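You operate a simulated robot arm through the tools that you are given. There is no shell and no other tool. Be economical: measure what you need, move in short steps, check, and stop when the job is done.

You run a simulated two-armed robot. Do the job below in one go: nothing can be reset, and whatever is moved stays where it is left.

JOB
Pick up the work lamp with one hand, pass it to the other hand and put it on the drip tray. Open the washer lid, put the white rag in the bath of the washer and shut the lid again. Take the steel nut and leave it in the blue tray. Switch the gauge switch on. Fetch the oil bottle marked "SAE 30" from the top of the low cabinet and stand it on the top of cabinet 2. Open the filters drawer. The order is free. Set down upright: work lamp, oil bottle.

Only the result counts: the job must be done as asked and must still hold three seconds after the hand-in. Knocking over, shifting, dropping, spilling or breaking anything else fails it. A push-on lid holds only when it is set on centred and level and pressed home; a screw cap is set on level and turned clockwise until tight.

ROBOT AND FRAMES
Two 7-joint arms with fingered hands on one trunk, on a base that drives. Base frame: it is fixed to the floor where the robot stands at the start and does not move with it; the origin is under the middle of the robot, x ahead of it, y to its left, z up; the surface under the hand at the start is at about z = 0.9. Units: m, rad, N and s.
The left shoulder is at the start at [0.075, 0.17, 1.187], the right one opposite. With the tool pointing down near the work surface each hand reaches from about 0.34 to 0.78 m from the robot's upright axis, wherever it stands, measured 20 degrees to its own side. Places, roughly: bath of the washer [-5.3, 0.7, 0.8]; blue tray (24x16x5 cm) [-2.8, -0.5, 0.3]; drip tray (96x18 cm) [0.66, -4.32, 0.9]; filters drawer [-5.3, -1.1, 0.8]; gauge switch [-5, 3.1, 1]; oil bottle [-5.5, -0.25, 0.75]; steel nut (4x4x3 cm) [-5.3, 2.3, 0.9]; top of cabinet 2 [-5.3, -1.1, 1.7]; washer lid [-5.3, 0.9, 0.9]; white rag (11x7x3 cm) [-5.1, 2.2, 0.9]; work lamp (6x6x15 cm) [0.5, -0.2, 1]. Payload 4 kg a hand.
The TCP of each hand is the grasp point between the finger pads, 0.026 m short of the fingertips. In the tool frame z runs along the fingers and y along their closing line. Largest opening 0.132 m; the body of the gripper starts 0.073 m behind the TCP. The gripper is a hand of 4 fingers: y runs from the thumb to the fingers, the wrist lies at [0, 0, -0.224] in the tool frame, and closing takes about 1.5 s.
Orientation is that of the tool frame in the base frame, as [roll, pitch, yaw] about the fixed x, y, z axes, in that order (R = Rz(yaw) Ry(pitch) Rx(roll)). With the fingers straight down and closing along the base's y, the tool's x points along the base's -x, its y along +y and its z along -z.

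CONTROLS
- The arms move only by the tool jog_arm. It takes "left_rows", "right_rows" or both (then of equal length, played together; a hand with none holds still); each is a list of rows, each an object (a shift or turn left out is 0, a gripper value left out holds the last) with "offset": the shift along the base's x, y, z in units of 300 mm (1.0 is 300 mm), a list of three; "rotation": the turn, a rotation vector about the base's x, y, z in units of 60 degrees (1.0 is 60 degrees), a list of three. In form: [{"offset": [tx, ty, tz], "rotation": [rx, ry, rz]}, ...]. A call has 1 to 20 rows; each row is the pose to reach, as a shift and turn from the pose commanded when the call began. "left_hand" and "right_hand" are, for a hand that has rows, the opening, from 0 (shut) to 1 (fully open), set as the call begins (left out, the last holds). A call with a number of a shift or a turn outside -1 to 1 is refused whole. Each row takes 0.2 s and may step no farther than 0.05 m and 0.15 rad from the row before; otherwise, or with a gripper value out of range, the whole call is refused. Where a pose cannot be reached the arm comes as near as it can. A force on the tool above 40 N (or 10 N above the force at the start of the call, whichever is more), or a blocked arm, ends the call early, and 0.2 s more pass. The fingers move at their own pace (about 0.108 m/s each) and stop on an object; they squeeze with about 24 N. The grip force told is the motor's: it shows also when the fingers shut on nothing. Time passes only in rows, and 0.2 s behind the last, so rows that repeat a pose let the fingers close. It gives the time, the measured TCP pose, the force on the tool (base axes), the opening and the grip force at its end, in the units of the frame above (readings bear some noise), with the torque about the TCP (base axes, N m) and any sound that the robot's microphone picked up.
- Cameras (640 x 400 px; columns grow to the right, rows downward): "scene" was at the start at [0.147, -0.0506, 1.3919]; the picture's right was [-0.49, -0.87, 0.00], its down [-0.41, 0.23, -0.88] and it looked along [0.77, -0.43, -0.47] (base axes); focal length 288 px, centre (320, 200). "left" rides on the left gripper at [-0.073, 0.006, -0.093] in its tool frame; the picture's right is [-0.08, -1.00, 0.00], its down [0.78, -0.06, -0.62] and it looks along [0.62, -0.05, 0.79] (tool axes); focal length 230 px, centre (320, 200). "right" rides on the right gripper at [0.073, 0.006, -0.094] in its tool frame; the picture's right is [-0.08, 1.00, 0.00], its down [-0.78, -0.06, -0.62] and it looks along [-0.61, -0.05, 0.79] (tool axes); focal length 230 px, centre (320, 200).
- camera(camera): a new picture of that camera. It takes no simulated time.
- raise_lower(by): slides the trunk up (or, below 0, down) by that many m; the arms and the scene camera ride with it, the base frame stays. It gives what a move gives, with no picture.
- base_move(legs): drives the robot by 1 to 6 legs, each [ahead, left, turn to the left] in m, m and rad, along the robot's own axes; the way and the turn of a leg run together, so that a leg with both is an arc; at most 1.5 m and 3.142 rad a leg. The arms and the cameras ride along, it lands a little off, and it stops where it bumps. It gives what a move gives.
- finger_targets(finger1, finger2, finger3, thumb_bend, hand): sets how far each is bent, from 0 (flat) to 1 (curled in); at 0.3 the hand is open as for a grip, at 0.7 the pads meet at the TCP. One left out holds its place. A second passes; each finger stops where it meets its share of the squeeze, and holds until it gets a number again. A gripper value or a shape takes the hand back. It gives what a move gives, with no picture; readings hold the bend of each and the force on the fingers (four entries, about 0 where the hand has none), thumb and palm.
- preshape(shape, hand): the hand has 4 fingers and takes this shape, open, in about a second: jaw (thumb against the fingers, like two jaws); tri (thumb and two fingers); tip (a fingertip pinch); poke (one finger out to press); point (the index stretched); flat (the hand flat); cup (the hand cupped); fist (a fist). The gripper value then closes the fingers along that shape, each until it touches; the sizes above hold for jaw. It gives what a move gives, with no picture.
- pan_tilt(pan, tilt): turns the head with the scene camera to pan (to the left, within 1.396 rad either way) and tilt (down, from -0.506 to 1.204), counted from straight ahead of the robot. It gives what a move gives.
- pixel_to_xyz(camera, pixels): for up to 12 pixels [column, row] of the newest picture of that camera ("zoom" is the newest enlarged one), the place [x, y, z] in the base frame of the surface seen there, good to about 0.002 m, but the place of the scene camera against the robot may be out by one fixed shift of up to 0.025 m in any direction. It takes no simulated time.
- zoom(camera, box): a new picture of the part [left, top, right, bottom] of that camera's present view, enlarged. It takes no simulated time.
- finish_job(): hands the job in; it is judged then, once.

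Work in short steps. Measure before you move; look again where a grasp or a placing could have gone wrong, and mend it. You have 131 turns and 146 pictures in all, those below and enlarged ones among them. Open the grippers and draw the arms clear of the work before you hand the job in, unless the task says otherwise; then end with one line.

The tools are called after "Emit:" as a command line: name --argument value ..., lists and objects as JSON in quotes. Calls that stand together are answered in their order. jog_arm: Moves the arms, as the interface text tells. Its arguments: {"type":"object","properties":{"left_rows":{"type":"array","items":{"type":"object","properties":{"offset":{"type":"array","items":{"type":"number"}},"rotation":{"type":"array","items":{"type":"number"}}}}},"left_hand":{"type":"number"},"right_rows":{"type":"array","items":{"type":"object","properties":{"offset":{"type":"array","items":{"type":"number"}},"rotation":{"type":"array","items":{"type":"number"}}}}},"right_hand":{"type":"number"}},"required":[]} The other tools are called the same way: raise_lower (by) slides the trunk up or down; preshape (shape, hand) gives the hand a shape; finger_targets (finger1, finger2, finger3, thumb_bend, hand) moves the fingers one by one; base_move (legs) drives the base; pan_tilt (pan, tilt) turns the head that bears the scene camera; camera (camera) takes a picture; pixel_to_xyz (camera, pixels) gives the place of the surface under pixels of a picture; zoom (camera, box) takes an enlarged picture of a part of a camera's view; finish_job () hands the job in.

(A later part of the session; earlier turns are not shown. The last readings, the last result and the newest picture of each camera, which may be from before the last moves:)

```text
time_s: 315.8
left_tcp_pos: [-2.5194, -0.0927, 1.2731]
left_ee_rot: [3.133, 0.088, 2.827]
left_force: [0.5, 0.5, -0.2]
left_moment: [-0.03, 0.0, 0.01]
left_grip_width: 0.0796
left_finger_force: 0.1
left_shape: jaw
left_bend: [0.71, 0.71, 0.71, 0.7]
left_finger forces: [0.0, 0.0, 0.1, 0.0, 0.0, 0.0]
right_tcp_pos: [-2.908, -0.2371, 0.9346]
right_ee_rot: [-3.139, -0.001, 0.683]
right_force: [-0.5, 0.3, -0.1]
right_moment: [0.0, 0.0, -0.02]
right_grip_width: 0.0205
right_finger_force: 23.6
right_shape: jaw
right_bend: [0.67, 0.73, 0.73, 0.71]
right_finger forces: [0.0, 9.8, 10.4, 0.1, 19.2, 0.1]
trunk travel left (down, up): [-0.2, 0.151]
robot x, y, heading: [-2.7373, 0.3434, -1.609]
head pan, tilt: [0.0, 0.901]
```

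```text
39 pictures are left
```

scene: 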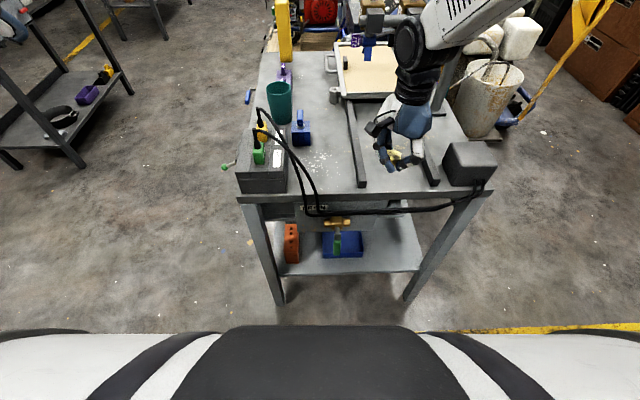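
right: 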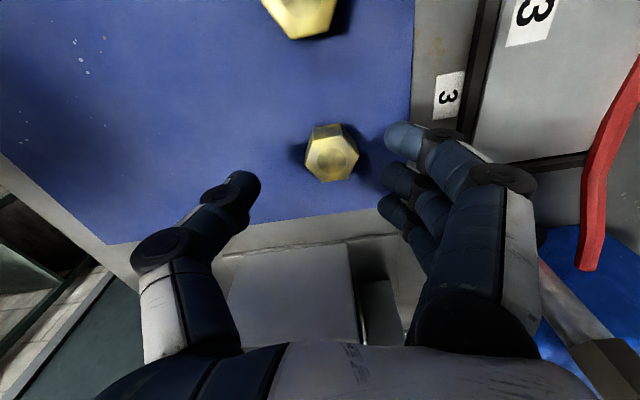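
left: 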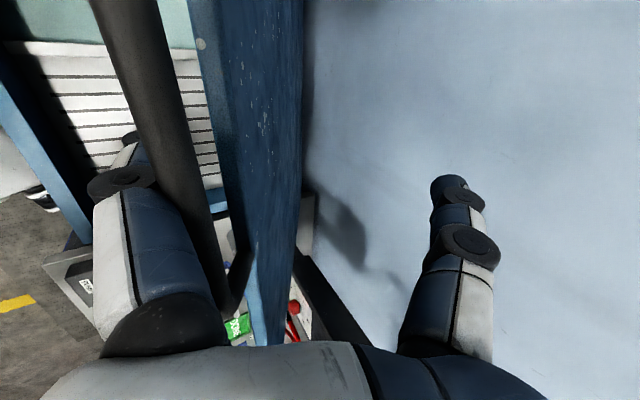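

The lift was refused by step size, so the nut was carried low, but the readings show nothing was hit. I raise the hand now and pull it back, then look at the tray side.

Emit:
jog_arm --right_rows '[{"offset": [0, 0, 0.15]}, {"offset": [0, 0, 0.3]}, {"offset": [0, 0.05, 0.45]}, {"offset": [0.05, 0.18, 0.52]}, {"offset": [0.1, 0.32, 0.56]}, {"offset": [0.15, 0.46, 0.6]}, {"offset": [0.2, 0.6, 0.6]}, {"offset": [0.2, 0.7, 0.6]}]'

Emit:
zoom --camera "scene" --box '[220, 120, 500, 310]'

Emit:
pixel_to_xyz --camera "scene" --pixels '[[337, 220], [338, 245], [325, 243], [362, 245], [345, 255], [345, 235], [290, 243], [405, 300], [278, 303], [355, 212], [400, 268], [240, 200]]'

```text
time_s: 317.6
left_tcp_pos: [-2.5198, -0.0931, 1.2743]
left_ee_rot: [3.133, 0.089, 2.826]
left_force: [-0.1, 0.2, -0.2]
left_moment: [-0.03, -0.01, -0.01]
left_grip_width: 0.0798
left_finger_force: 0.1
left_shape: jaw
left_bend: [0.71, 0.71, 0.71, 0.7]
left_finger forces: [0.1, 0.0, 0.0, 0.0, 0.0, 0.1]
right_tcp_pos: [-2.849, -0.0277, 1.1153]
right_ee_rot: [3.141, -0.002, 0.682]
right_force: [0.5, 0.9, -1.2]
right_moment: [0.0, 0.03, -0.03]
right_grip_width: 0.0207
right_finger_force: 24.3
right_shape: jaw
right_bend: [0.67, 0.73, 0.73, 0.71]
right_finger forces: [0.0, 10.0, 10.6, 0.0, 19.1, 0.0]
trunk travel left (down, up): [-0.2, 0.151]
robot x, y, heading: [-2.7294, 0.3444, -1.609]
head pan, tilt: [0.0, 0.901]
```

```text
2.11 times, centred on (360, 215) of scene
```

zoom: 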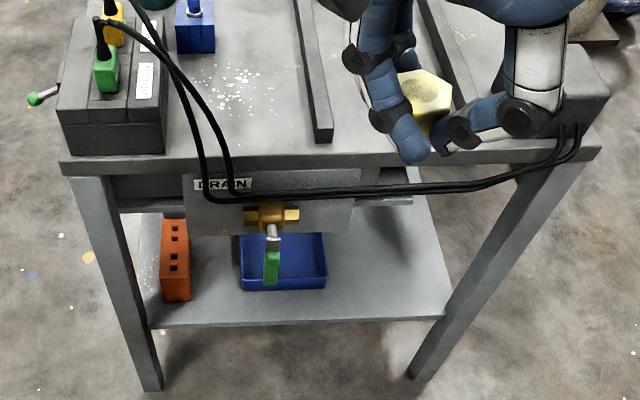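

```text
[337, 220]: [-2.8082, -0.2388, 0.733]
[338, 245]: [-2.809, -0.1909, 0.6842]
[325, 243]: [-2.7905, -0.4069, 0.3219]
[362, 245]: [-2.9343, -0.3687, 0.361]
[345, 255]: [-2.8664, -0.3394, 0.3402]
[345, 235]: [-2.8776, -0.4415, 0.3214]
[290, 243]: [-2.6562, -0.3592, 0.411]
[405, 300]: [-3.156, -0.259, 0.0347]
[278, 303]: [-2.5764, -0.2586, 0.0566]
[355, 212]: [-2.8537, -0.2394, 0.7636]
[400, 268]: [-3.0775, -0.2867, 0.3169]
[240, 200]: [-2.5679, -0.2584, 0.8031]
```

Valve hangs at x −2.81, z ≥ 0.66 above the tray's side; the tray spans x −2.94…−2.76, y −0.58…−0.34, rim z≈0.36. I will go in low at x≈−2.88 with a forward-tilted hand. First turn the wrist.

Emit:
jog_arm --right_rows '[{"rotation": [0, 0, 0.135]}, {"rotation": [0, 0, 0.27]}, {"rotation": [0, 0, 0.405]}, {"rotation": [0, 0, 0.54]}, {"rotation": [0, 0, 0.675]}, {"rotation": [0, 0, 0.81]}]' --left_rows '[{"offset": [0, 0.02, 0.1]}, {"offset": [0, 0.04, 0.2]}, {"offset": [0, 0.06, 0.3]}, {"offset": [0, 0.06, 0.4]}, {"offset": [0, 0.06, 0.5]}, {"offset": [0, 0.06, 0.55]}]'

Emit:
jog_arm --right_rows '[{"rotation": [-0.125, 0.005, 0]}, {"rotation": [-0.25, 0.01, 0]}, {"rotation": [-0.375, 0.014, 0]}, {"rotation": [-0.5, 0.019, 0]}, {"rotation": [-0.625, 0.024, 0]}, {"rotation": [-0.75, 0.029, 0]}, {"rotation": [-0.875, 0.033, 0]}, {"rotation": [-0.999, 0.038, 0]}]'

Emit:
raise_lower --by -0.19

Emit:
jog_arm --right_rows '[{"offset": [-0.02, 0.03, -0.14]}, {"offset": [-0.04, 0.06, -0.29]}, {"offset": [-0.06, 0.08, -0.44]}, {"offset": [-0.08, 0.1, -0.59]}, {"offset": [-0.1, 0.1, -0.74]}, {"offset": [-0.1, 0.1, -0.89]}, {"offset": [-0.1, 0.1, -0.99]}]'

```text
time_s: 319.0
left_tcp_pos: [-2.5245, -0.0863, 1.4176]
left_ee_rot: [3.133, 0.09, 2.825]
left_force: [-0.5, -0.6, -0.2]
left_moment: [0.01, -0.02, 0.03]
left_grip_width: 0.0797
left_finger_force: 0.1
left_shape: jaw
left_bend: [0.71, 0.71, 0.71, 0.7]
left_finger forces: [0.1, 0.0, 0.0, 0.0, 0.1, 0.0]
left hand out of reach, approached as far as the arm can: row 5, 6
right_tcp_pos: [-2.8497, -0.0283, 1.1132]
right_ee_rot: [-3.139, -0.002, 1.535]
right_force: [0.4, -0.4, -0.7]
right_moment: [0.01, 0.02, 0.04]
right_grip_width: 0.0204
right_finger_force: 24.1
right_shape: jaw
right_bend: [0.67, 0.73, 0.73, 0.71]
right_finger forces: [0.0, 10.1, 10.6, 0.1, 19.1, 0.1]
trunk travel left (down, up): [-0.2, 0.151]
robot x, y, heading: [-2.733, 0.3457, -1.608]
head pan, tilt: [0.0, 0.901]
```

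```text
time_s: 320.8
left_tcp_pos: [-2.5224, -0.0865, 1.4171]
left_ee_rot: [3.135, 0.087, 2.827]
left_force: [1.3, -0.3, 0.4]
left_moment: [0.04, 0.03, 0.0]
left_grip_width: 0.0793
left_finger_force: 0.0
left_shape: jaw
left_bend: [0.71, 0.71, 0.71, 0.7]
left_finger forces: [0.0, 0.1, 0.0, 0.1, 0.1, 0.1]
right_tcp_pos: [-2.7814, -0.0763, 1.1323]
right_ee_rot: [-3.141, 1.048, 1.532]
right_force: [0.6, -1.2, -0.7]
right_moment: [-0.02, 0.02, 0.04]
right_grip_width: 0.0206
right_finger_force: 24.0
right_shape: jaw
right_bend: [0.67, 0.73, 0.73, 0.71]
right_finger forces: [0.0, 10.3, 10.4, 0.0, 19.1, 0.0]
right hand out of reach, approached as far as the arm can: row 5, 6, 7, 8
trunk travel left (down, up): [-0.2, 0.151]
robot x, y, heading: [-2.7349, 0.345, -1.605]
head pan, tilt: [0.0, 0.901]
```

```text
time_s: 322.9
left_tcp_pos: [-2.5325, -0.2831, 1.0019]
left_ee_rot: [2.606, -0.067, 2.821]
left_force: [0.0, 0.9, -0.4]
left_moment: [0.02, 0.02, 0.01]
left_grip_width: 0.0796
left_finger_force: 0.0
left_shape: jaw
left_bend: [0.71, 0.71, 0.71, 0.7]
left_finger forces: [0.0, 0.0, 0.0, 0.0, 0.1, 0.1]
right_tcp_pos: [-2.7864, -0.1254, 0.7621]
right_ee_rot: [-3.137, 0.502, 1.531]
right_force: [0.5, -0.7, -0.7]
right_moment: [-0.01, 0.02, 0.03]
right_grip_width: 0.0204
right_finger_force: 24.5
right_shape: jaw
right_bend: [0.67, 0.73, 0.73, 0.71]
right_finger forces: [0.1, 10.2, 10.7, 0.0, 19.1, 0.1]
trunk travel left (down, up): [-0.01, 0.341]
robot x, y, heading: [-2.7345, 0.3446, -1.609]
head pan, tilt: [0.0, 0.901]
```

```text
time_s: 324.5
left_tcp_pos: [-2.5322, -0.2848, 1.0004]
left_ee_rot: [2.602, -0.07, 2.82]
left_force: [-1.0, 0.5, -0.7]
left_moment: [-0.02, -0.01, 0.02]
left_grip_width: 0.0796
left_finger_force: 0.1
left_shape: jaw
left_bend: [0.71, 0.71, 0.71, 0.7]
left_finger forces: [0.1, 0.0, 0.0, 0.1, 0.0, 0.0]
right_tcp_pos: [-2.8151, -0.0945, 0.4661]
right_ee_rot: [-3.14, 0.5, 1.533]
right_force: [-0.3, -0.3, -0.5]
right_moment: [-0.01, 0.03, 0.03]
right_grip_width: 0.0201
right_finger_force: 23.5
right_shape: jaw
right_bend: [0.67, 0.73, 0.73, 0.71]
right_finger forces: [0.1, 10.3, 10.7, 0.0, 19.1, 0.0]
trunk travel left (down, up): [-0.01, 0.341]
robot x, y, heading: [-2.734, 0.3448, -1.608]
head pan, tilt: [0.0, 0.901]
```

The trunk leaned forward on the way down, tilting the hands. I raise the left hand away from the table and re-tilt the right hand, then look.

Emit:
jog_arm --right_rows '[{"offset": [-0.05, 0.03, 0], "rotation": [-0.12, 0.004, 0]}, {"offset": [-0.1, 0.06, 0], "rotation": [-0.24, 0.009, 0]}, {"offset": [-0.15, 0.1, 0], "rotation": [-0.36, 0.013, 0]}, {"offset": [-0.2, 0.1, -0.05], "rotation": [-0.48, 0.018, 0]}]' --left_rows '[{"offset": [0, 0.08, 0.13]}, {"offset": [0, 0.16, 0.25]}, {"offset": [0, 0.25, 0.36]}, {"offset": [0, 0.35, 0.45]}]'

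Emit:
camera --camera "scene"

Emit:
camera --camera "right"

```text
time_s: 325.7
left_tcp_pos: [-2.5253, -0.2748, 1.0138]
left_ee_rot: [2.627, -0.069, 2.816]
left_force: [0.1, -0.6, 0.2]
left_moment: [-0.03, 0.0, 0.03]
left_grip_width: 0.0797
left_finger_force: 0.1
left_shape: jaw
left_bend: [0.71, 0.71, 0.71, 0.7]
left_finger forces: [0.0, 0.0, 0.0, 0.0, 0.1, 0.0]
left hand out of reach, approached as far as the arm can: row 1, 2, 3, 4
right_tcp_pos: [-2.8844, -0.0986, 0.4979]
right_ee_rot: [3.08, 1.044, 1.363]
right_force: [0.4, 0.1, -1.3]
right_moment: [0.02, 0.04, 0.0]
right_grip_width: 0.0202
right_finger_force: 24.2
right_shape: jaw
right_bend: [0.67, 0.73, 0.73, 0.71]
right_finger forces: [0.0, 10.3, 10.8, 0.1, 19.1, 0.0]
trunk travel left (down, up): [-0.01, 0.341]
robot x, y, heading: [-2.7352, 0.3446, -1.609]
head pan, tilt: [0.0, 0.901]
stopped in row 4 (left hand): the arm was blocked; the commanded pose is now the measured one
```

```text
37 pictures are left
```

scene: 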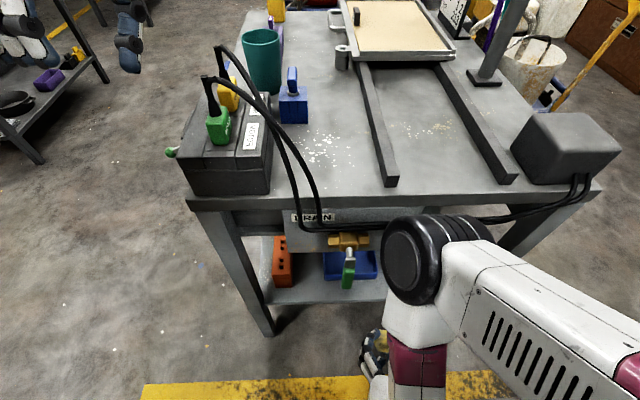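

```text
36 pictures are left
```

right: 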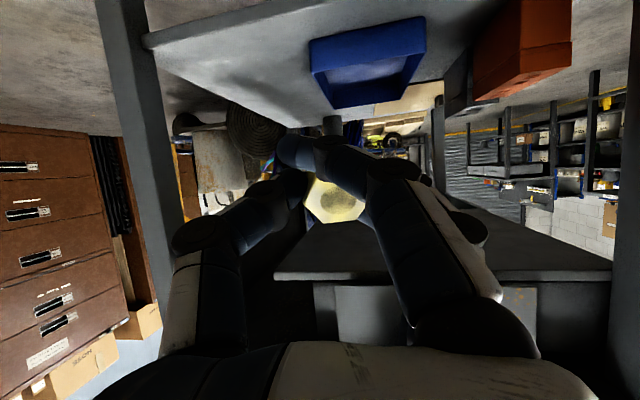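

The hand points at the tray with the nut. I go forward under the valve in steps, keeping the base still.

Emit:
jog_arm --right_rows '[{"offset": [0, -0.1, -0.06]}, {"offset": [0, -0.22, -0.12]}, {"offset": [0.01, -0.35, -0.16]}, {"offset": [0.02, -0.48, -0.18]}, {"offset": [0.03, -0.6, -0.2]}, {"offset": [0.03, -0.72, -0.22]}]'

Emit:
camera --camera "right"

```text
time_s: 326.3
left_tcp_pos: [-2.5247, -0.2738, 1.014]
left_ee_rot: [2.627, -0.074, 2.816]
left_force: [0.1, -0.8, 0.1]
left_moment: [0.06, 0.0, 0.0]
left_grip_width: 0.0798
left_finger_force: 0.0
left_shape: jaw
left_bend: [0.71, 0.71, 0.71, 0.7]
left_finger forces: [0.1, 0.0, 0.0, 0.0, 0.1, 0.0]
right_tcp_pos: [-2.8917, -0.081, 0.461]
right_ee_rot: [3.116, 0.82, 1.329]
right_force: [-0.8, -0.8, -1.6]
right_moment: [0.05, -0.04, -0.01]
right_grip_width: 0.0204
right_finger_force: 23.7
right_shape: jaw
right_bend: [0.67, 0.73, 0.73, 0.71]
right_finger forces: [0.0, 10.3, 10.7, 0.0, 19.1, 0.0]
trunk travel left (down, up): [-0.01, 0.341]
robot x, y, heading: [-2.7355, 0.3461, -1.609]
head pan, tilt: [0.0, 0.901]
stopped in row 3 (right hand): the arm was blocked; the commanded pose is now the measured one
```

```text
35 pictures are left
```

right: 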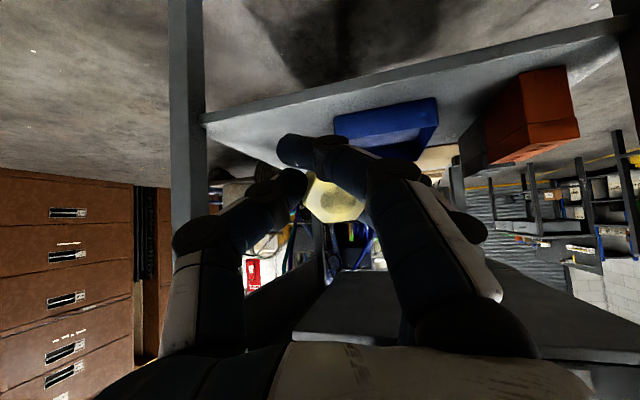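

The arm met a limit. I measure where the forearm, table edge, cables and left-hand surroundings are before using the base to move in.

Emit:
pixel_to_xyz --camera "scene" --pixels '[[410, 230], [460, 220], [400, 290], [480, 290], [350, 250], [348, 275], [220, 85], [218, 120], [172, 152], [230, 50], [590, 190], [420, 365]]'

Emit:
jog_arm --left_rows '[{"offset": [0.12, 0, 0]}, {"offset": [0.24, 0, 0]}, {"offset": [0.36, 0, 0]}, {"offset": [0.48, 0.05, 0]}]'

Emit:
camera --camera "scene"

```text
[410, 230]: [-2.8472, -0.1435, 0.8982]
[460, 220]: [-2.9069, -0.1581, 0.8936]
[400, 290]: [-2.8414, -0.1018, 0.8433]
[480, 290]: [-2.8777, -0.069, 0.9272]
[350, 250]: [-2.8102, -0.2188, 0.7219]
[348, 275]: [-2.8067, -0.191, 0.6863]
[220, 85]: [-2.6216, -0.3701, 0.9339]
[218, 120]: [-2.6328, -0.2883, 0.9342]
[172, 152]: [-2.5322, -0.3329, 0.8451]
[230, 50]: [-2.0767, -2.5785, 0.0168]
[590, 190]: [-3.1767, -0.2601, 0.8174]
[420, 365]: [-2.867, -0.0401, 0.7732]
```

```text
time_s: 327.3
left_tcp_pos: [-2.3948, -0.2736, 0.9751]
left_ee_rot: [2.632, -0.071, 2.817]
left_force: [-0.1, -0.2, 0.9]
left_moment: [0.0, -0.02, 0.0]
left_grip_width: 0.0798
left_finger_force: 0.1
left_shape: jaw
left_bend: [0.71, 0.71, 0.71, 0.7]
left_finger forces: [0.0, 0.0, 0.0, 0.0, 0.0, 0.0]
left hand out of reach, approached as far as the arm can: row 1, 2, 3, 4
right_tcp_pos: [-2.8919, -0.0815, 0.4623]
right_ee_rot: [3.118, 0.825, 1.331]
right_force: [0.0, -0.1, -1.9]
right_moment: [0.01, 0.02, -0.02]
right_grip_width: 0.0201
right_finger_force: 24.1
right_shape: jaw
right_bend: [0.67, 0.73, 0.73, 0.71]
right_finger forces: [0.0, 10.3, 10.7, 0.0, 19.0, 0.0]
trunk travel left (down, up): [-0.01, 0.341]
robot x, y, heading: [-2.7325, 0.3456, -1.608]
head pan, tilt: [0.0, 0.901]
```

```text
34 pictures are left
```

scene: 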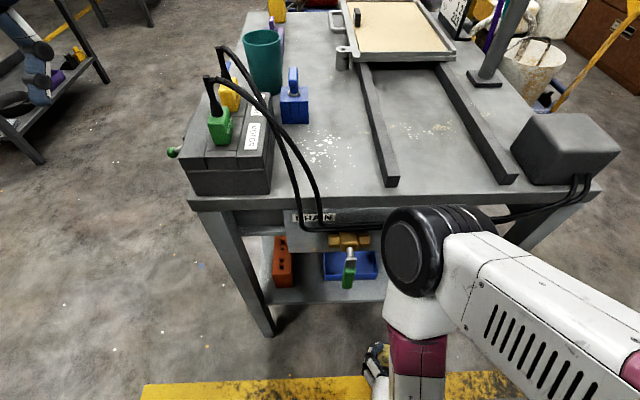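

The elbow is bent up and forward over the table edge. I back up 0.22 m so that the arm can reach in nearly straight, then extend.

Emit:
base_move --legs '[[-0.22, 0, 0]]'

Emit:
jog_arm --right_rows '[{"offset": [0, -0.12, -0.02]}, {"offset": [0, -0.24, -0.04]}, {"offset": [0.01, -0.38, -0.05]}, {"offset": [0.02, -0.52, -0.05]}, {"offset": [0.03, -0.66, -0.05]}, {"offset": [0.04, -0.8, -0.05]}]'

Emit:
camera --camera "scene"

```text
time_s: 329.0
left_tcp_pos: [-2.3888, -0.0578, 0.9743]
left_ee_rot: [2.63, -0.072, 2.816]
left_force: [-0.1, 0.4, 0.0]
left_moment: [0.0, -0.02, 0.05]
left_grip_width: 0.0797
left_finger_force: 0.1
left_shape: jaw
left_bend: [0.71, 0.71, 0.71, 0.7]
left_finger forces: [0.0, 0.0, 0.1, 0.0, 0.0, 0.1]
right_tcp_pos: [-2.8864, 0.1321, 0.4613]
right_ee_rot: [3.118, 0.829, 1.332]
right_force: [-0.2, -0.2, -1.5]
right_moment: [0.02, 0.01, -0.01]
right_grip_width: 0.0202
right_finger_force: 24.1
right_shape: jaw
right_bend: [0.67, 0.73, 0.73, 0.71]
right_finger forces: [0.0, 10.3, 10.7, 0.0, 19.1, 0.1]
trunk travel left (down, up): [-0.01, 0.341]
robot x, y, heading: [-2.7247, 0.5594, -1.61]
head pan, tilt: [0.0, 0.901]
```

```text
time_s: 330.4
left_tcp_pos: [-2.3966, -0.0687, 0.9592]
left_ee_rot: [2.605, -0.07, 2.818]
left_force: [-0.8, 0.6, 0.0]
left_moment: [-0.01, 0.01, 0.02]
left_grip_width: 0.0796
left_finger_force: 0.0
left_shape: jaw
left_bend: [0.71, 0.71, 0.71, 0.7]
left_finger forces: [0.0, 0.0, 0.0, 0.1, 0.0, 0.0]
right_tcp_pos: [-2.8754, -0.1045, 0.4329]
right_ee_rot: [3.111, 0.803, 1.326]
right_force: [-0.2, -0.8, -1.6]
right_moment: [0.03, 0.0, 0.03]
right_grip_width: 0.0205
right_finger_force: 24.1
right_shape: jaw
right_bend: [0.67, 0.73, 0.73, 0.71]
right_finger forces: [0.1, 10.3, 11.1, 0.0, 19.4, 0.0]
trunk travel left (down, up): [-0.01, 0.341]
robot x, y, heading: [-2.7251, 0.5622, -1.614]
head pan, tilt: [0.0, 0.901]
```

```text
33 pictures are left
```

scene: 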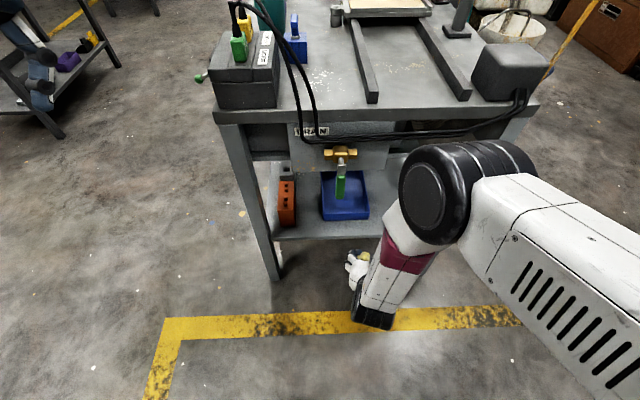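

The arm unfolds as it reaches. I back 6 cm more and extend on towards the tray.

Emit:
base_move --legs '[[-0.06, 0, 0]]'

Emit:
jog_arm --right_rows '[{"offset": [0, -0.13, 0]}, {"offset": [0, -0.26, 0]}, {"offset": [0, -0.39, 0]}, {"offset": [0, -0.52, 0]}, {"offset": [0, -0.65, 0]}, {"offset": [0, -0.78, 0]}, {"offset": [0, -0.9, 0]}]'

Emit:
camera --camera "scene"

Emit:
camera --camera "right"

```text
time_s: 331.4
left_tcp_pos: [-2.3939, -0.0086, 0.9605]
left_ee_rot: [2.604, -0.07, 2.818]
left_force: [0.0, -0.3, 0.2]
left_moment: [-0.02, 0.03, 0.01]
left_grip_width: 0.0795
left_finger_force: 0.0
left_shape: jaw
left_bend: [0.71, 0.71, 0.71, 0.7]
left_finger forces: [0.0, 0.1, 0.0, 0.0, 0.0, 0.1]
right_tcp_pos: [-2.8751, -0.0436, 0.4333]
right_ee_rot: [3.113, 0.804, 1.326]
right_force: [-0.1, 1.0, -0.6]
right_moment: [0.06, 0.03, 0.0]
right_grip_width: 0.0207
right_finger_force: 24.5
right_shape: jaw
right_bend: [0.67, 0.73, 0.73, 0.71]
right_finger forces: [0.0, 10.3, 11.1, 0.1, 19.2, 0.1]
trunk travel left (down, up): [-0.01, 0.341]
robot x, y, heading: [-2.7246, 0.6182, -1.604]
head pan, tilt: [0.0, 0.901]
```

```text
time_s: 333.0
left_tcp_pos: [-2.3937, -0.009, 0.9606]
left_ee_rot: [2.604, -0.069, 2.818]
left_force: [-0.4, -0.3, 0.2]
left_moment: [0.01, -0.01, 0.01]
left_grip_width: 0.0793
left_finger_force: 0.0
left_shape: jaw
left_bend: [0.71, 0.71, 0.71, 0.7]
left_finger forces: [0.0, 0.0, 0.0, 0.0, 0.0, 0.0]
right_tcp_pos: [-2.8828, -0.2664, 0.4614]
right_ee_rot: [3.114, 0.803, 1.325]
right_force: [-0.4, -0.7, -1.6]
right_moment: [0.01, -0.03, -0.04]
right_grip_width: 0.0205
right_finger_force: 24.1
right_shape: jaw
right_bend: [0.67, 0.73, 0.73, 0.71]
right_finger forces: [0.0, 10.0, 11.2, 0.1, 19.1, 0.0]
right hand out of reach, approached as far as the arm can: row 6, 7
trunk travel left (down, up): [-0.01, 0.341]
robot x, y, heading: [-2.7241, 0.6181, -1.614]
head pan, tilt: [0.0, 0.901]
```

```text
32 pictures are left
```

scene: 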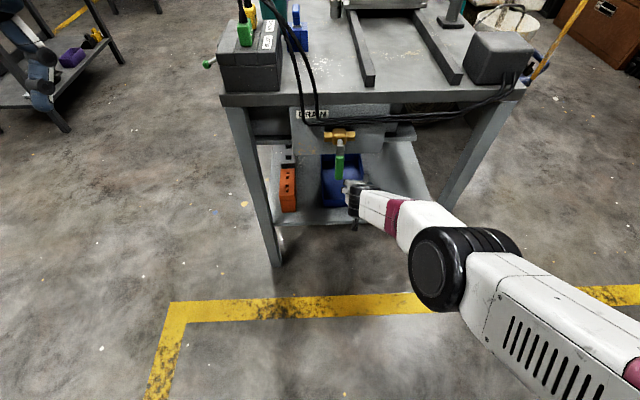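

```text
31 pictures are left
```

right: 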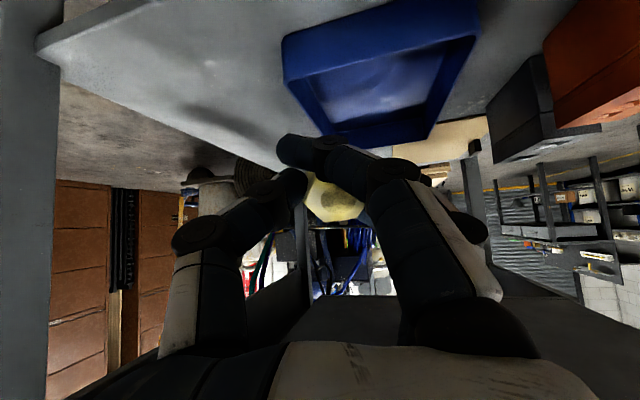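

The arm is now straight and low. I measure the tray from the wrist camera and then drive in 0.1 m.

Emit:
pixel_to_xyz --camera "right" --pixels '[[285, 45], [478, 5], [430, 137], [320, 125], [375, 80], [300, 80], [450, 60]]'

Emit:
base_move --legs '[[0.1, 0, 0]]'

Emit:
jog_arm --right_rows '[{"offset": [0, -0.03, -0.03]}, {"offset": [0, -0.06, -0.07]}, {"offset": [0, -0.08, -0.1]}]'

Emit:
camera --camera "right"

```text
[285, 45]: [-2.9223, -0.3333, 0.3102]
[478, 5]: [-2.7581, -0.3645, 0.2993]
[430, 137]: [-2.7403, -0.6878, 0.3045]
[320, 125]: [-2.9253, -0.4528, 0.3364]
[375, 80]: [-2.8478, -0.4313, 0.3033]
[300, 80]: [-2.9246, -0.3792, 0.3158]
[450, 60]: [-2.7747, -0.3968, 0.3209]
```

```text
time_s: 334.1
left_tcp_pos: [-2.3969, -0.1087, 0.9603]
left_ee_rot: [2.602, -0.07, 2.821]
left_force: [-0.5, -0.9, -0.6]
left_moment: [0.0, -0.01, 0.03]
left_grip_width: 0.0794
left_finger_force: 0.2
left_shape: jaw
left_bend: [0.71, 0.71, 0.71, 0.7]
left_finger forces: [0.0, 0.0, 0.0, 0.1, 0.1, 0.1]
right_tcp_pos: [-2.886, -0.3663, 0.4621]
right_ee_rot: [3.115, 0.803, 1.331]
right_force: [-0.1, -0.1, -0.9]
right_moment: [0.0, 0.05, 0.01]
right_grip_width: 0.0205
right_finger_force: 24.2
right_shape: jaw
right_bend: [0.67, 0.73, 0.73, 0.71]
right_finger forces: [0.0, 10.1, 11.2, 0.1, 19.0, 0.1]
trunk travel left (down, up): [-0.01, 0.341]
robot x, y, heading: [-2.7255, 0.5215, -1.609]
head pan, tilt: [0.0, 0.901]
```

```text
time_s: 334.9
left_tcp_pos: [-2.3971, -0.1083, 0.9605]
left_ee_rot: [2.604, -0.071, 2.821]
left_force: [-0.1, -0.3, -0.3]
left_moment: [-0.03, 0.0, -0.02]
left_grip_width: 0.0795
left_finger_force: 0.1
left_shape: jaw
left_bend: [0.71, 0.71, 0.71, 0.7]
left_finger forces: [0.0, 0.0, 0.1, 0.0, 0.0, 0.0]
right_tcp_pos: [-2.887, -0.3666, 0.4623]
right_ee_rot: [3.116, 0.804, 1.329]
right_force: [0.0, -0.1, -0.8]
right_moment: [0.02, -0.01, 0.04]
right_grip_width: 0.0204
right_finger_force: 24.4
right_shape: jaw
right_bend: [0.67, 0.73, 0.73, 0.71]
right_finger forces: [0.0, 10.0, 11.2, 0.0, 19.1, 0.0]
right hand out of reach, approached as far as the arm can: row 1, 2, 3
trunk travel left (down, up): [-0.01, 0.341]
robot x, y, heading: [-2.7263, 0.5188, -1.605]
head pan, tilt: [0.0, 0.901]
```

```text
30 pictures are left
```

right: 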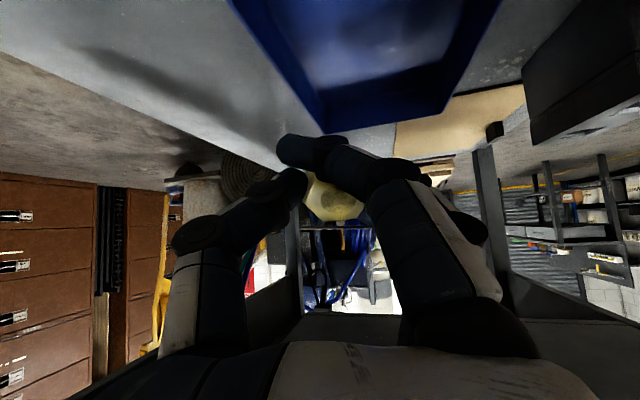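

The hand is just inside the tray's near rim but high. I pull the command back so that the hand can come lower, then advance 4 cm with the base.

Emit:
jog_arm --right_rows '[{"offset": [0, 0.13, 0]}, {"offset": [0, 0.24, 0.01]}, {"offset": [0, 0.24, 0.01]}]'

Emit:
base_move --legs '[[0.04, 0, 0]]'

Emit:
camera --camera "right"

```text
time_s: 335.7
left_tcp_pos: [-2.3965, -0.1082, 0.96]
left_ee_rot: [2.604, -0.07, 2.82]
left_force: [-0.1, 0.7, 0.4]
left_moment: [0.0, 0.02, -0.02]
left_grip_width: 0.0795
left_finger_force: 0.0
left_shape: jaw
left_bend: [0.71, 0.71, 0.71, 0.7]
left_finger forces: [0.0, 0.1, 0.0, 0.0, 0.0, 0.0]
right_tcp_pos: [-2.8867, -0.2944, 0.4661]
right_ee_rot: [3.116, 0.802, 1.329]
right_force: [0.7, -0.6, -1.6]
right_moment: [0.02, -0.01, -0.01]
right_grip_width: 0.0207
right_finger_force: 23.6
right_shape: jaw
right_bend: [0.67, 0.73, 0.73, 0.71]
right_finger forces: [0.1, 10.2, 11.2, 0.0, 19.2, 0.1]
trunk travel left (down, up): [-0.01, 0.341]
robot x, y, heading: [-2.7282, 0.5215, -1.609]
head pan, tilt: [0.0, 0.901]
```

```text
time_s: 336.6
left_tcp_pos: [-2.3993, -0.1475, 0.9593]
left_ee_rot: [2.602, -0.07, 2.819]
left_force: [0.1, 0.1, -0.7]
left_moment: [0.04, -0.02, 0.0]
left_grip_width: 0.0795
left_finger_force: 0.0
left_shape: jaw
left_bend: [0.71, 0.71, 0.71, 0.7]
left_finger forces: [0.0, 0.1, 0.0, 0.0, 0.0, 0.1]
right_tcp_pos: [-2.8878, -0.3345, 0.4651]
right_ee_rot: [3.115, 0.801, 1.327]
right_force: [0.3, -0.5, -1.0]
right_moment: [0.05, 0.01, 0.04]
right_grip_width: 0.0204
right_finger_force: 24.2
right_shape: jaw
right_bend: [0.67, 0.73, 0.73, 0.71]
right_finger forces: [0.0, 10.0, 11.2, 0.1, 19.1, 0.0]
trunk travel left (down, up): [-0.01, 0.341]
robot x, y, heading: [-2.7314, 0.4847, -1.61]
head pan, tilt: [0.0, 0.901]
```

```text
29 pictures are left
```

right: 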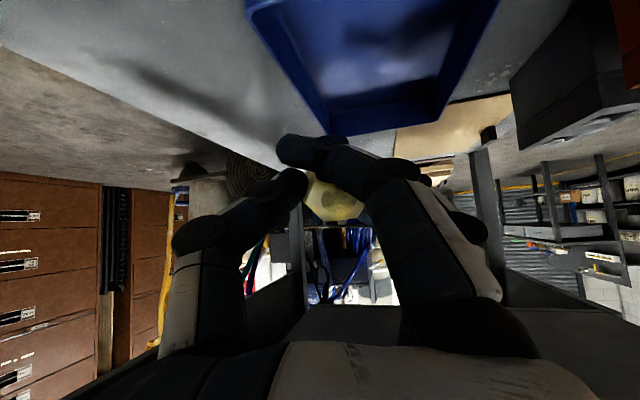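

Now I lower and advance with the arm: to about (−2.868, −0.39, 0.405).

Emit:
jog_arm --right_rows '[{"offset": [0.02, -0.03, -0.06]}, {"offset": [0.04, -0.08, -0.13]}, {"offset": [0.06, -0.14, -0.18]}, {"offset": [0.06, -0.19, -0.2]}]'

Emit:
camera --camera "right"

Emit:
zoom --camera "scene" --box '[250, 90, 470, 260]'

```text
time_s: 337.6
left_tcp_pos: [-2.3993, -0.1483, 0.9606]
left_ee_rot: [2.604, -0.071, 2.819]
left_force: [0.4, -0.7, -0.3]
left_moment: [0.02, 0.01, -0.02]
left_grip_width: 0.0795
left_finger_force: 0.0
left_shape: jaw
left_bend: [0.71, 0.71, 0.71, 0.7]
left_finger forces: [0.0, 0.0, 0.0, 0.0, 0.1, 0.1]
right_tcp_pos: [-2.8722, -0.3667, 0.4185]
right_ee_rot: [3.113, 0.801, 1.328]
right_force: [0.3, 0.6, -1.4]
right_moment: [0.01, -0.01, 0.01]
right_grip_width: 0.0206
right_finger_force: 23.9
right_shape: jaw
right_bend: [0.67, 0.73, 0.73, 0.71]
right_finger forces: [0.0, 10.2, 11.1, 0.1, 19.2, 0.0]
right hand out of reach, approached as far as the arm can: row 3, 4
trunk travel left (down, up): [-0.01, 0.341]
robot x, y, heading: [-2.7295, 0.4811, -1.607]
head pan, tilt: [0.0, 0.901]
```

```text
28 pictures are left
```

right: 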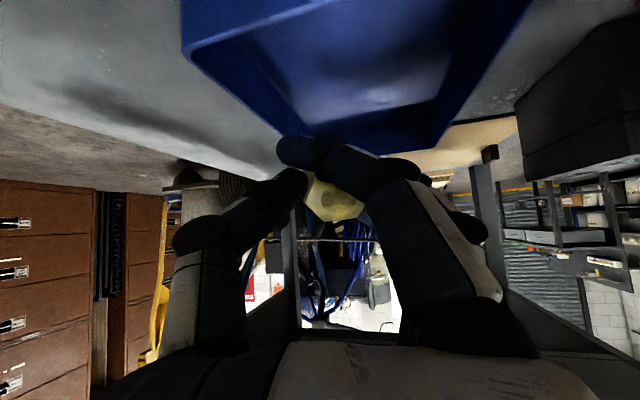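

```text
2.35 times, centred on (360, 175) of scene
```

zoom: 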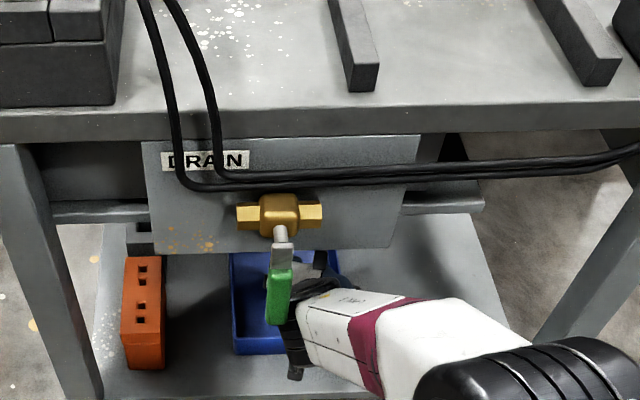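

The nut (about (−2.875, −0.38, 0.405)) is inside the tray's outline. I open the hand to let it drop.

Emit:
jog_arm --right_rows '[{}, {}, {}, {}]' --right_hand 0.6

Emit:
camera --camera "right"

```text
time_s: 338.6
left_tcp_pos: [-2.3991, -0.1477, 0.9592]
left_ee_rot: [2.605, -0.07, 2.818]
left_force: [0.2, -1.0, -0.1]
left_moment: [-0.01, 0.0, -0.03]
left_grip_width: 0.0798
left_finger_force: 0.0
left_shape: jaw
left_bend: [0.71, 0.71, 0.71, 0.7]
left_finger forces: [0.0, 0.0, 0.1, 0.0, 0.0, 0.0]
right_tcp_pos: [-2.8719, -0.3669, 0.4197]
right_ee_rot: [3.115, 0.803, 1.327]
right_force: [0.8, -0.4, -0.5]
right_moment: [0.0, 0.0, -0.04]
right_grip_width: 0.0787
right_finger_force: 0.1
right_shape: jaw
right_bend: [0.71, 0.71, 0.71, 0.71]
right_finger forces: [0.0, 0.0, 0.0, 0.0, 0.0, 0.0]
trunk travel left (down, up): [-0.01, 0.341]
robot x, y, heading: [-2.7314, 0.4832, -1.608]
head pan, tilt: [0.0, 0.901]
```

```text
26 pictures are left
```

right: 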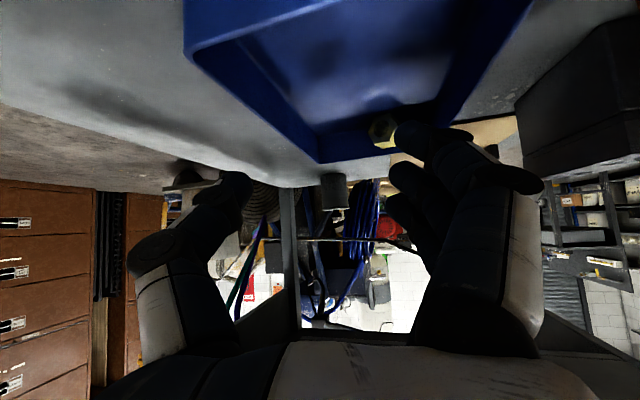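

The nut lies in the blue tray (seen at (382,130)). I back out, raise the trunk, then turn and drive to the low cabinet.

Emit:
base_move --legs '[[-0.4, 0, 0]]'

Emit:
raise_lower --by 0.19

Emit:
jog_arm --right_rows '[{"offset": [0, 0.1, 0.1], "rotation": [0.12, 0, 0]}, {"offset": [0, 0.2, 0.2], "rotation": [0.24, 0, 0]}, {"offset": [0, 0.3, 0.3], "rotation": [0.36, 0, 0]}, {"offset": [0, 0.4, 0.4], "rotation": [0.48, 0, 0]}, {"offset": [0, 0.5, 0.5], "rotation": [0.6, 0, 0]}, {"offset": [0, 0.58, 0.6], "rotation": [0.72, 0, 0]}, {"offset": [0, 0.66, 0.7], "rotation": [0.84, 0, 0]}, {"offset": [0, 0.72, 0.8], "rotation": [0.96, 0, 0]}]' --left_rows '[{"rotation": [0, 0, -0.13]}, {"rotation": [0, 0, -0.26]}, {"rotation": [0, 0, -0.39]}, {"rotation": [0, 0, -0.52]}, {"rotation": [0, 0, -0.65]}, {"rotation": [0, 0, -0.78]}, {"rotation": [0, 0, -0.91]}, {"rotation": [0, 0, -1.0]}]'

Emit:
base_move --legs '[[0, 0, -1.53], [1.45, 0, 0], [0, 1.05, 0]]'

Emit:
pan_tilt --pan 0.3 --tilt 0.3

Emit:
camera --camera "scene"

```text
time_s: 341.1
left_tcp_pos: [-2.3841, 0.2487, 0.9607]
left_ee_rot: [2.605, -0.07, 2.818]
left_force: [-0.3, 0.2, 0.4]
left_moment: [0.01, -0.02, 0.0]
left_grip_width: 0.0795
left_finger_force: 0.1
left_shape: jaw
left_bend: [0.71, 0.71, 0.71, 0.7]
left_finger forces: [0.1, 0.0, 0.1, 0.0, 0.0, 0.0]
right_tcp_pos: [-2.8586, 0.0289, 0.4195]
right_ee_rot: [3.112, 0.802, 1.327]
right_force: [0.5, -0.4, -0.1]
right_moment: [0.01, 0.0, 0.02]
right_grip_width: 0.0791
right_finger_force: 0.2
right_shape: jaw
right_bend: [0.71, 0.71, 0.71, 0.71]
right_finger forces: [0.1, 0.0, 0.0, 0.1, 0.0, 0.1]
trunk travel left (down, up): [-0.01, 0.341]
robot x, y, heading: [-2.7132, 0.8767, -1.612]
head pan, tilt: [0.0, 0.901]
```

```text
time_s: 343.2
left_tcp_pos: [-2.384, 0.2878, 1.2285]
left_ee_rot: [2.75, -0.027, 2.811]
left_force: [-0.2, -0.3, 0.0]
left_moment: [0.07, 0.02, 0.01]
left_grip_width: 0.0797
left_finger_force: 0.1
left_shape: jaw
left_bend: [0.71, 0.71, 0.71, 0.7]
left_finger forces: [0.1, 0.0, 0.0, 0.0, 0.0, 0.0]
right_tcp_pos: [-2.8604, -0.0456, 1.0337]
right_ee_rot: [2.697, 1.309, 0.949]
right_force: [-0.5, 0.3, 0.0]
right_moment: [-0.06, -0.02, 0.01]
right_grip_width: 0.079
right_finger_force: 0.0
right_shape: jaw
right_bend: [0.71, 0.71, 0.71, 0.71]
right_finger forces: [0.0, 0.0, 0.0, 0.0, 0.1, 0.1]
trunk travel left (down, up): [-0.2, 0.151]
robot x, y, heading: [-2.7156, 0.8798, -1.605]
head pan, tilt: [0.0, 0.901]
```

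```text
time_s: 345.0
left_tcp_pos: [-2.3834, 0.2865, 1.2297]
left_ee_rot: [2.75, -0.027, 1.763]
left_force: [0.2, -0.7, -0.2]
left_moment: [0.02, 0.02, 0.05]
left_grip_width: 0.0796
left_finger_force: 0.1
left_shape: jaw
left_bend: [0.71, 0.71, 0.71, 0.7]
left_finger forces: [0.0, 0.0, 0.0, 0.0, 0.0, 0.0]
right_tcp_pos: [-2.8605, 0.17, 1.2773]
right_ee_rot: [-3.037, 0.345, 1.411]
right_force: [0.2, 0.0, 0.4]
right_moment: [-0.02, 0.03, 0.01]
right_grip_width: 0.0789
right_finger_force: 0.0
right_shape: jaw
right_bend: [0.71, 0.71, 0.71, 0.71]
right_finger forces: [0.1, 0.0, 0.0, 0.1, 0.0, 0.0]
trunk travel left (down, up): [-0.2, 0.151]
robot x, y, heading: [-2.7127, 0.8759, -1.61]
head pan, tilt: [0.0, 0.901]
```

```text
time_s: 365.1
left_tcp_pos: [-4.746, -0.5263, 1.2299]
left_ee_rot: [2.75, -0.026, 0.23]
left_force: [0.9, -0.2, 0.4]
left_moment: [-0.04, 0.0, -0.01]
left_grip_width: 0.0795
left_finger_force: 0.0
left_shape: jaw
left_bend: [0.71, 0.71, 0.71, 0.7]
left_finger forces: [0.0, 0.0, 0.0, 0.0, 0.0, 0.0]
right_tcp_pos: [-4.8812, -0.053, 1.2763]
right_ee_rot: [-3.036, 0.348, -0.122]
right_force: [0.8, 0.1, -0.3]
right_moment: [-0.01, 0.02, -0.03]
right_grip_width: 0.0794
right_finger_force: 0.1
right_shape: jaw
right_bend: [0.71, 0.71, 0.71, 0.71]
right_finger forces: [0.0, 0.0, 0.0, 0.0, 0.1, 0.1]
trunk travel left (down, up): [-0.2, 0.151]
robot x, y, heading: [-4.1711, -0.1762, 3.146]
head pan, tilt: [0.0, 0.901]
```

```text
time_s: 366.1
left_tcp_pos: [-4.7468, -0.5262, 1.2299]
left_ee_rot: [2.75, -0.028, 0.229]
left_force: [-0.4, 0.4, -0.2]
left_moment: [-0.01, 0.03, -0.04]
left_grip_width: 0.0796
left_finger_force: 0.2
left_shape: jaw
left_bend: [0.71, 0.71, 0.71, 0.7]
left_finger forces: [0.0, 0.0, 0.0, 0.0, 0.0, 0.0]
right_tcp_pos: [-4.8815, -0.0515, 1.2771]
right_ee_rot: [-3.039, 0.348, -0.121]
right_force: [-0.9, 0.0, 0.0]
right_moment: [0.0, 0.02, -0.02]
right_grip_width: 0.079
right_finger_force: 0.0
right_shape: jaw
right_bend: [0.71, 0.71, 0.71, 0.71]
right_finger forces: [0.0, 0.0, 0.0, 0.1, 0.1, 0.0]
trunk travel left (down, up): [-0.2, 0.151]
robot x, y, heading: [-4.1706, -0.1709, 3.14]
head pan, tilt: [0.3, 0.3]
```

```text
25 pictures are left
```

scene: 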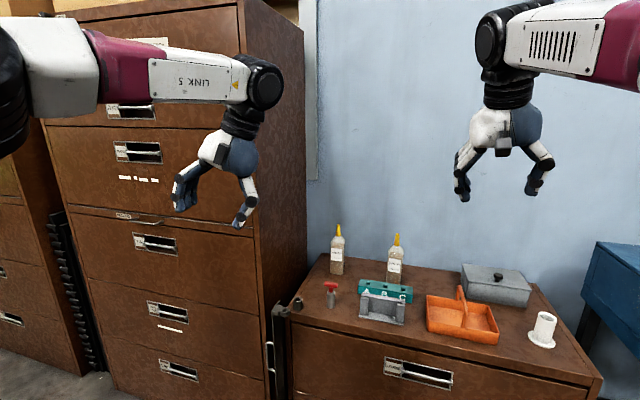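

Two bottles at (337,250) and (395,258). I zoom for the labels and measure, including cabinet 2 and drawers.

Emit:
zoom --camera "scene" --box '[310, 220, 430, 310]'

Emit:
pixel_to_xyz --camera "scene" --pixels '[[337, 262], [395, 265], [338, 232], [396, 240], [350, 330], [330, 300], [380, 310], [250, 20], [165, 195], [450, 355], [300, 330], [390, 295]]'

Emit:
zoom --camera "scene" --box '[0, 0, 310, 400]'

```text
4.44 times, centred on (370, 265) of scene
```

zoom: 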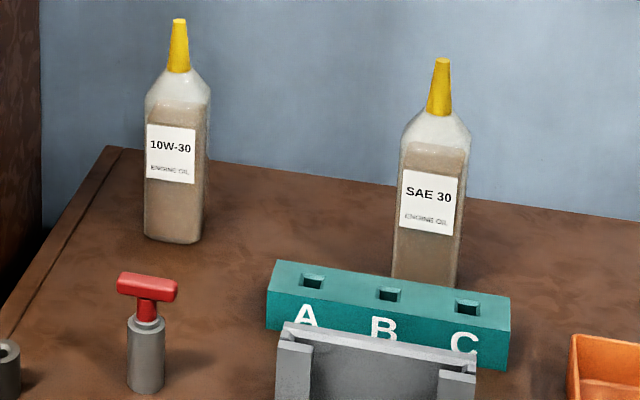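

```text
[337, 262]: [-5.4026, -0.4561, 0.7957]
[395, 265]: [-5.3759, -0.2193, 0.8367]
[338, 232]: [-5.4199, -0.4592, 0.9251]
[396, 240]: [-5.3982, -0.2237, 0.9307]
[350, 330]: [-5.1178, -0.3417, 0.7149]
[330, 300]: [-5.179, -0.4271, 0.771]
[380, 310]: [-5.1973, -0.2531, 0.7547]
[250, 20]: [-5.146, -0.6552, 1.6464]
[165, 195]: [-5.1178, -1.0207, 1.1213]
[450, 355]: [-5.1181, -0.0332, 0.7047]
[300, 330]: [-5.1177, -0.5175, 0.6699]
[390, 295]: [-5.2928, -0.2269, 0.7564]
```

```text
1.00 times, centred on (155, 200) of scene (not enlarged: the box is as wide or as high as the picture)
```

zoom: 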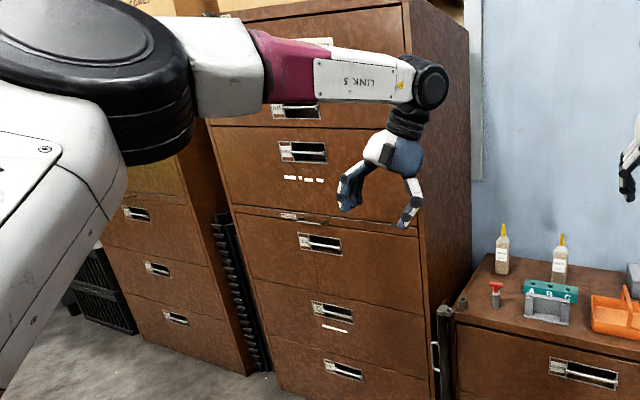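

SAE 30 is the right-hand bottle, about (−5.40, −0.22), cabinet top z≈0.735. I level the left hand, pitch it forward (30° down), and move the right hand out of the way.

Emit:
jog_arm --left_rows '[{"rotation": [0.093, 0.011, -0.055]}, {"rotation": [0.186, 0.022, -0.11]}, {"rotation": [0.279, 0.032, -0.164]}, {"rotation": [0.372, 0.043, -0.219]}]' --right_rows '[{"offset": [0.1, 0.1, 0]}, {"offset": [0.2, 0.2, 0]}, {"offset": [0.3, 0.3, 0]}, {"offset": [0.4, 0.4, 0]}]' --left_hand 1

Emit:
jog_arm --left_rows '[{"offset": [0.04, 0, -0.06], "rotation": [0, 0.125, 0]}, {"offset": [0.08, 0, -0.12], "rotation": [0, 0.25, 0]}, {"offset": [0.12, 0, -0.2], "rotation": [0, 0.375, 0]}, {"offset": [0.12, 0, -0.3], "rotation": [0, 0.5, 0]}, {"offset": [0.12, 0, -0.4], "rotation": [0, 0.625, 0]}, {"offset": [0.12, 0, -0.5], "rotation": [0, 0.75, 0]}, {"offset": [0.12, 0, -0.6], "rotation": [0, 0.875, 0]}, {"offset": [0.12, 0, -0.7], "rotation": [0, 1.0, 0]}]'

Emit:
base_move --legs '[[0.35, -0.12, 0]]'

Emit:
camera --camera "left"

```text
time_s: 367.1
left_tcp_pos: [-4.7442, -0.5255, 1.2311]
left_ee_rot: [-3.139, -0.022, -0.011]
left_force: [0.1, 0.6, 0.3]
left_moment: [0.0, 0.03, 0.01]
left_grip_width: 0.132
left_finger_force: 0.1
left_shape: jaw
left_bend: [0.3, 0.3, 0.3, 0.3]
left_finger forces: [0.0, 0.1, 0.0, 0.0, 0.1, 0.0]
right_tcp_pos: [-4.7611, 0.0662, 1.2787]
right_ee_rot: [-3.037, 0.349, -0.121]
right_force: [0.4, -0.5, 0.4]
right_moment: [-0.02, 0.0, 0.0]
right_grip_width: 0.0792
right_finger_force: 0.0
right_shape: jaw
right_bend: [0.71, 0.71, 0.71, 0.71]
right_finger forces: [0.0, 0.0, 0.0, 0.0, 0.0, 0.0]
trunk travel left (down, up): [-0.2, 0.151]
robot x, y, heading: [-4.1681, -0.1731, 3.141]
head pan, tilt: [0.3, 0.3]
```

```text
time_s: 368.9
left_tcp_pos: [-4.7079, -0.5259, 1.0194]
left_ee_rot: [3.128, 1.023, -0.016]
left_force: [-0.3, -0.3, 0.2]
left_moment: [0.0, 0.04, -0.01]
left_grip_width: 0.1322
left_finger_force: 0.0
left_shape: jaw
left_bend: [0.3, 0.3, 0.3, 0.3]
left_finger forces: [0.0, 0.0, 0.0, 0.0, 0.0, 0.0]
right_tcp_pos: [-4.7624, 0.0667, 1.2783]
right_ee_rot: [-3.037, 0.349, -0.122]
right_force: [0.5, -0.3, -0.5]
right_moment: [0.04, -0.01, 0.0]
right_grip_width: 0.0791
right_finger_force: 0.2
right_shape: jaw
right_bend: [0.71, 0.71, 0.71, 0.71]
right_finger forces: [0.1, 0.0, 0.0, 0.0, 0.0, 0.0]
trunk travel left (down, up): [-0.2, 0.151]
robot x, y, heading: [-4.1684, -0.1713, 3.146]
head pan, tilt: [0.3, 0.3]
```

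```text
time_s: 371.2
left_tcp_pos: [-5.0576, -0.4058, 1.0194]
left_ee_rot: [3.124, 1.023, -0.02]
left_force: [-0.6, -0.6, -0.2]
left_moment: [0.0, -0.01, 0.0]
left_grip_width: 0.1317
left_finger_force: 0.1
left_shape: jaw
left_bend: [0.3, 0.3, 0.3, 0.3]
left_finger forces: [0.0, 0.0, 0.0, 0.1, 0.0, 0.1]
right_tcp_pos: [-5.1092, 0.1866, 1.2777]
right_ee_rot: [-3.037, 0.35, -0.124]
right_force: [-0.5, 0.0, -0.2]
right_moment: [0.02, -0.03, 0.03]
right_grip_width: 0.0791
right_finger_force: 0.1
right_shape: jaw
right_bend: [0.71, 0.71, 0.71, 0.71]
right_finger forces: [0.0, 0.0, 0.0, 0.1, 0.0, 0.0]
trunk travel left (down, up): [-0.2, 0.151]
robot x, y, heading: [-4.5174, -0.0544, 3.137]
head pan, tilt: [0.3, 0.3]
```

```text
22 pictures are left
```

left: 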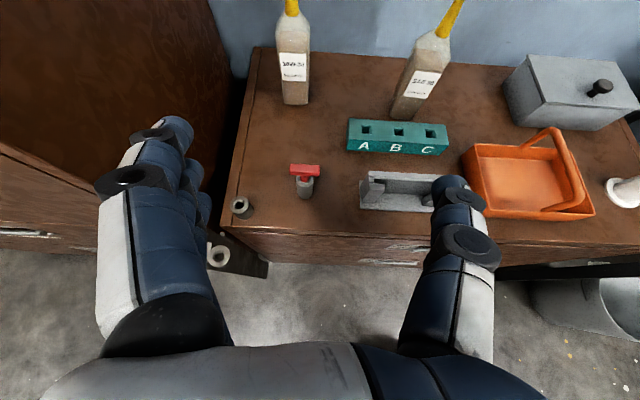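

I measure the SAE 30 bottle with the left wrist camera.

Emit:
pixel_to_xyz --camera "left" --pixels '[[422, 85], [403, 108], [425, 115], [438, 75], [430, 50], [448, 15], [398, 130], [400, 175], [407, 95], [295, 65], [440, 50]]'

```text
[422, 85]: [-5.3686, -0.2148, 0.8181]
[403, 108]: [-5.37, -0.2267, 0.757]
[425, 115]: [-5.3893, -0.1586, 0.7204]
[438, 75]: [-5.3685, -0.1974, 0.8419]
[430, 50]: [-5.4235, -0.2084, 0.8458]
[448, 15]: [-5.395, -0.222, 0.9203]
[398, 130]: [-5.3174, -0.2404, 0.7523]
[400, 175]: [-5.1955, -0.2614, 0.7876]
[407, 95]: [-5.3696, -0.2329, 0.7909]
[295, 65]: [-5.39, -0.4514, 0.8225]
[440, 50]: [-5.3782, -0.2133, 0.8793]
```

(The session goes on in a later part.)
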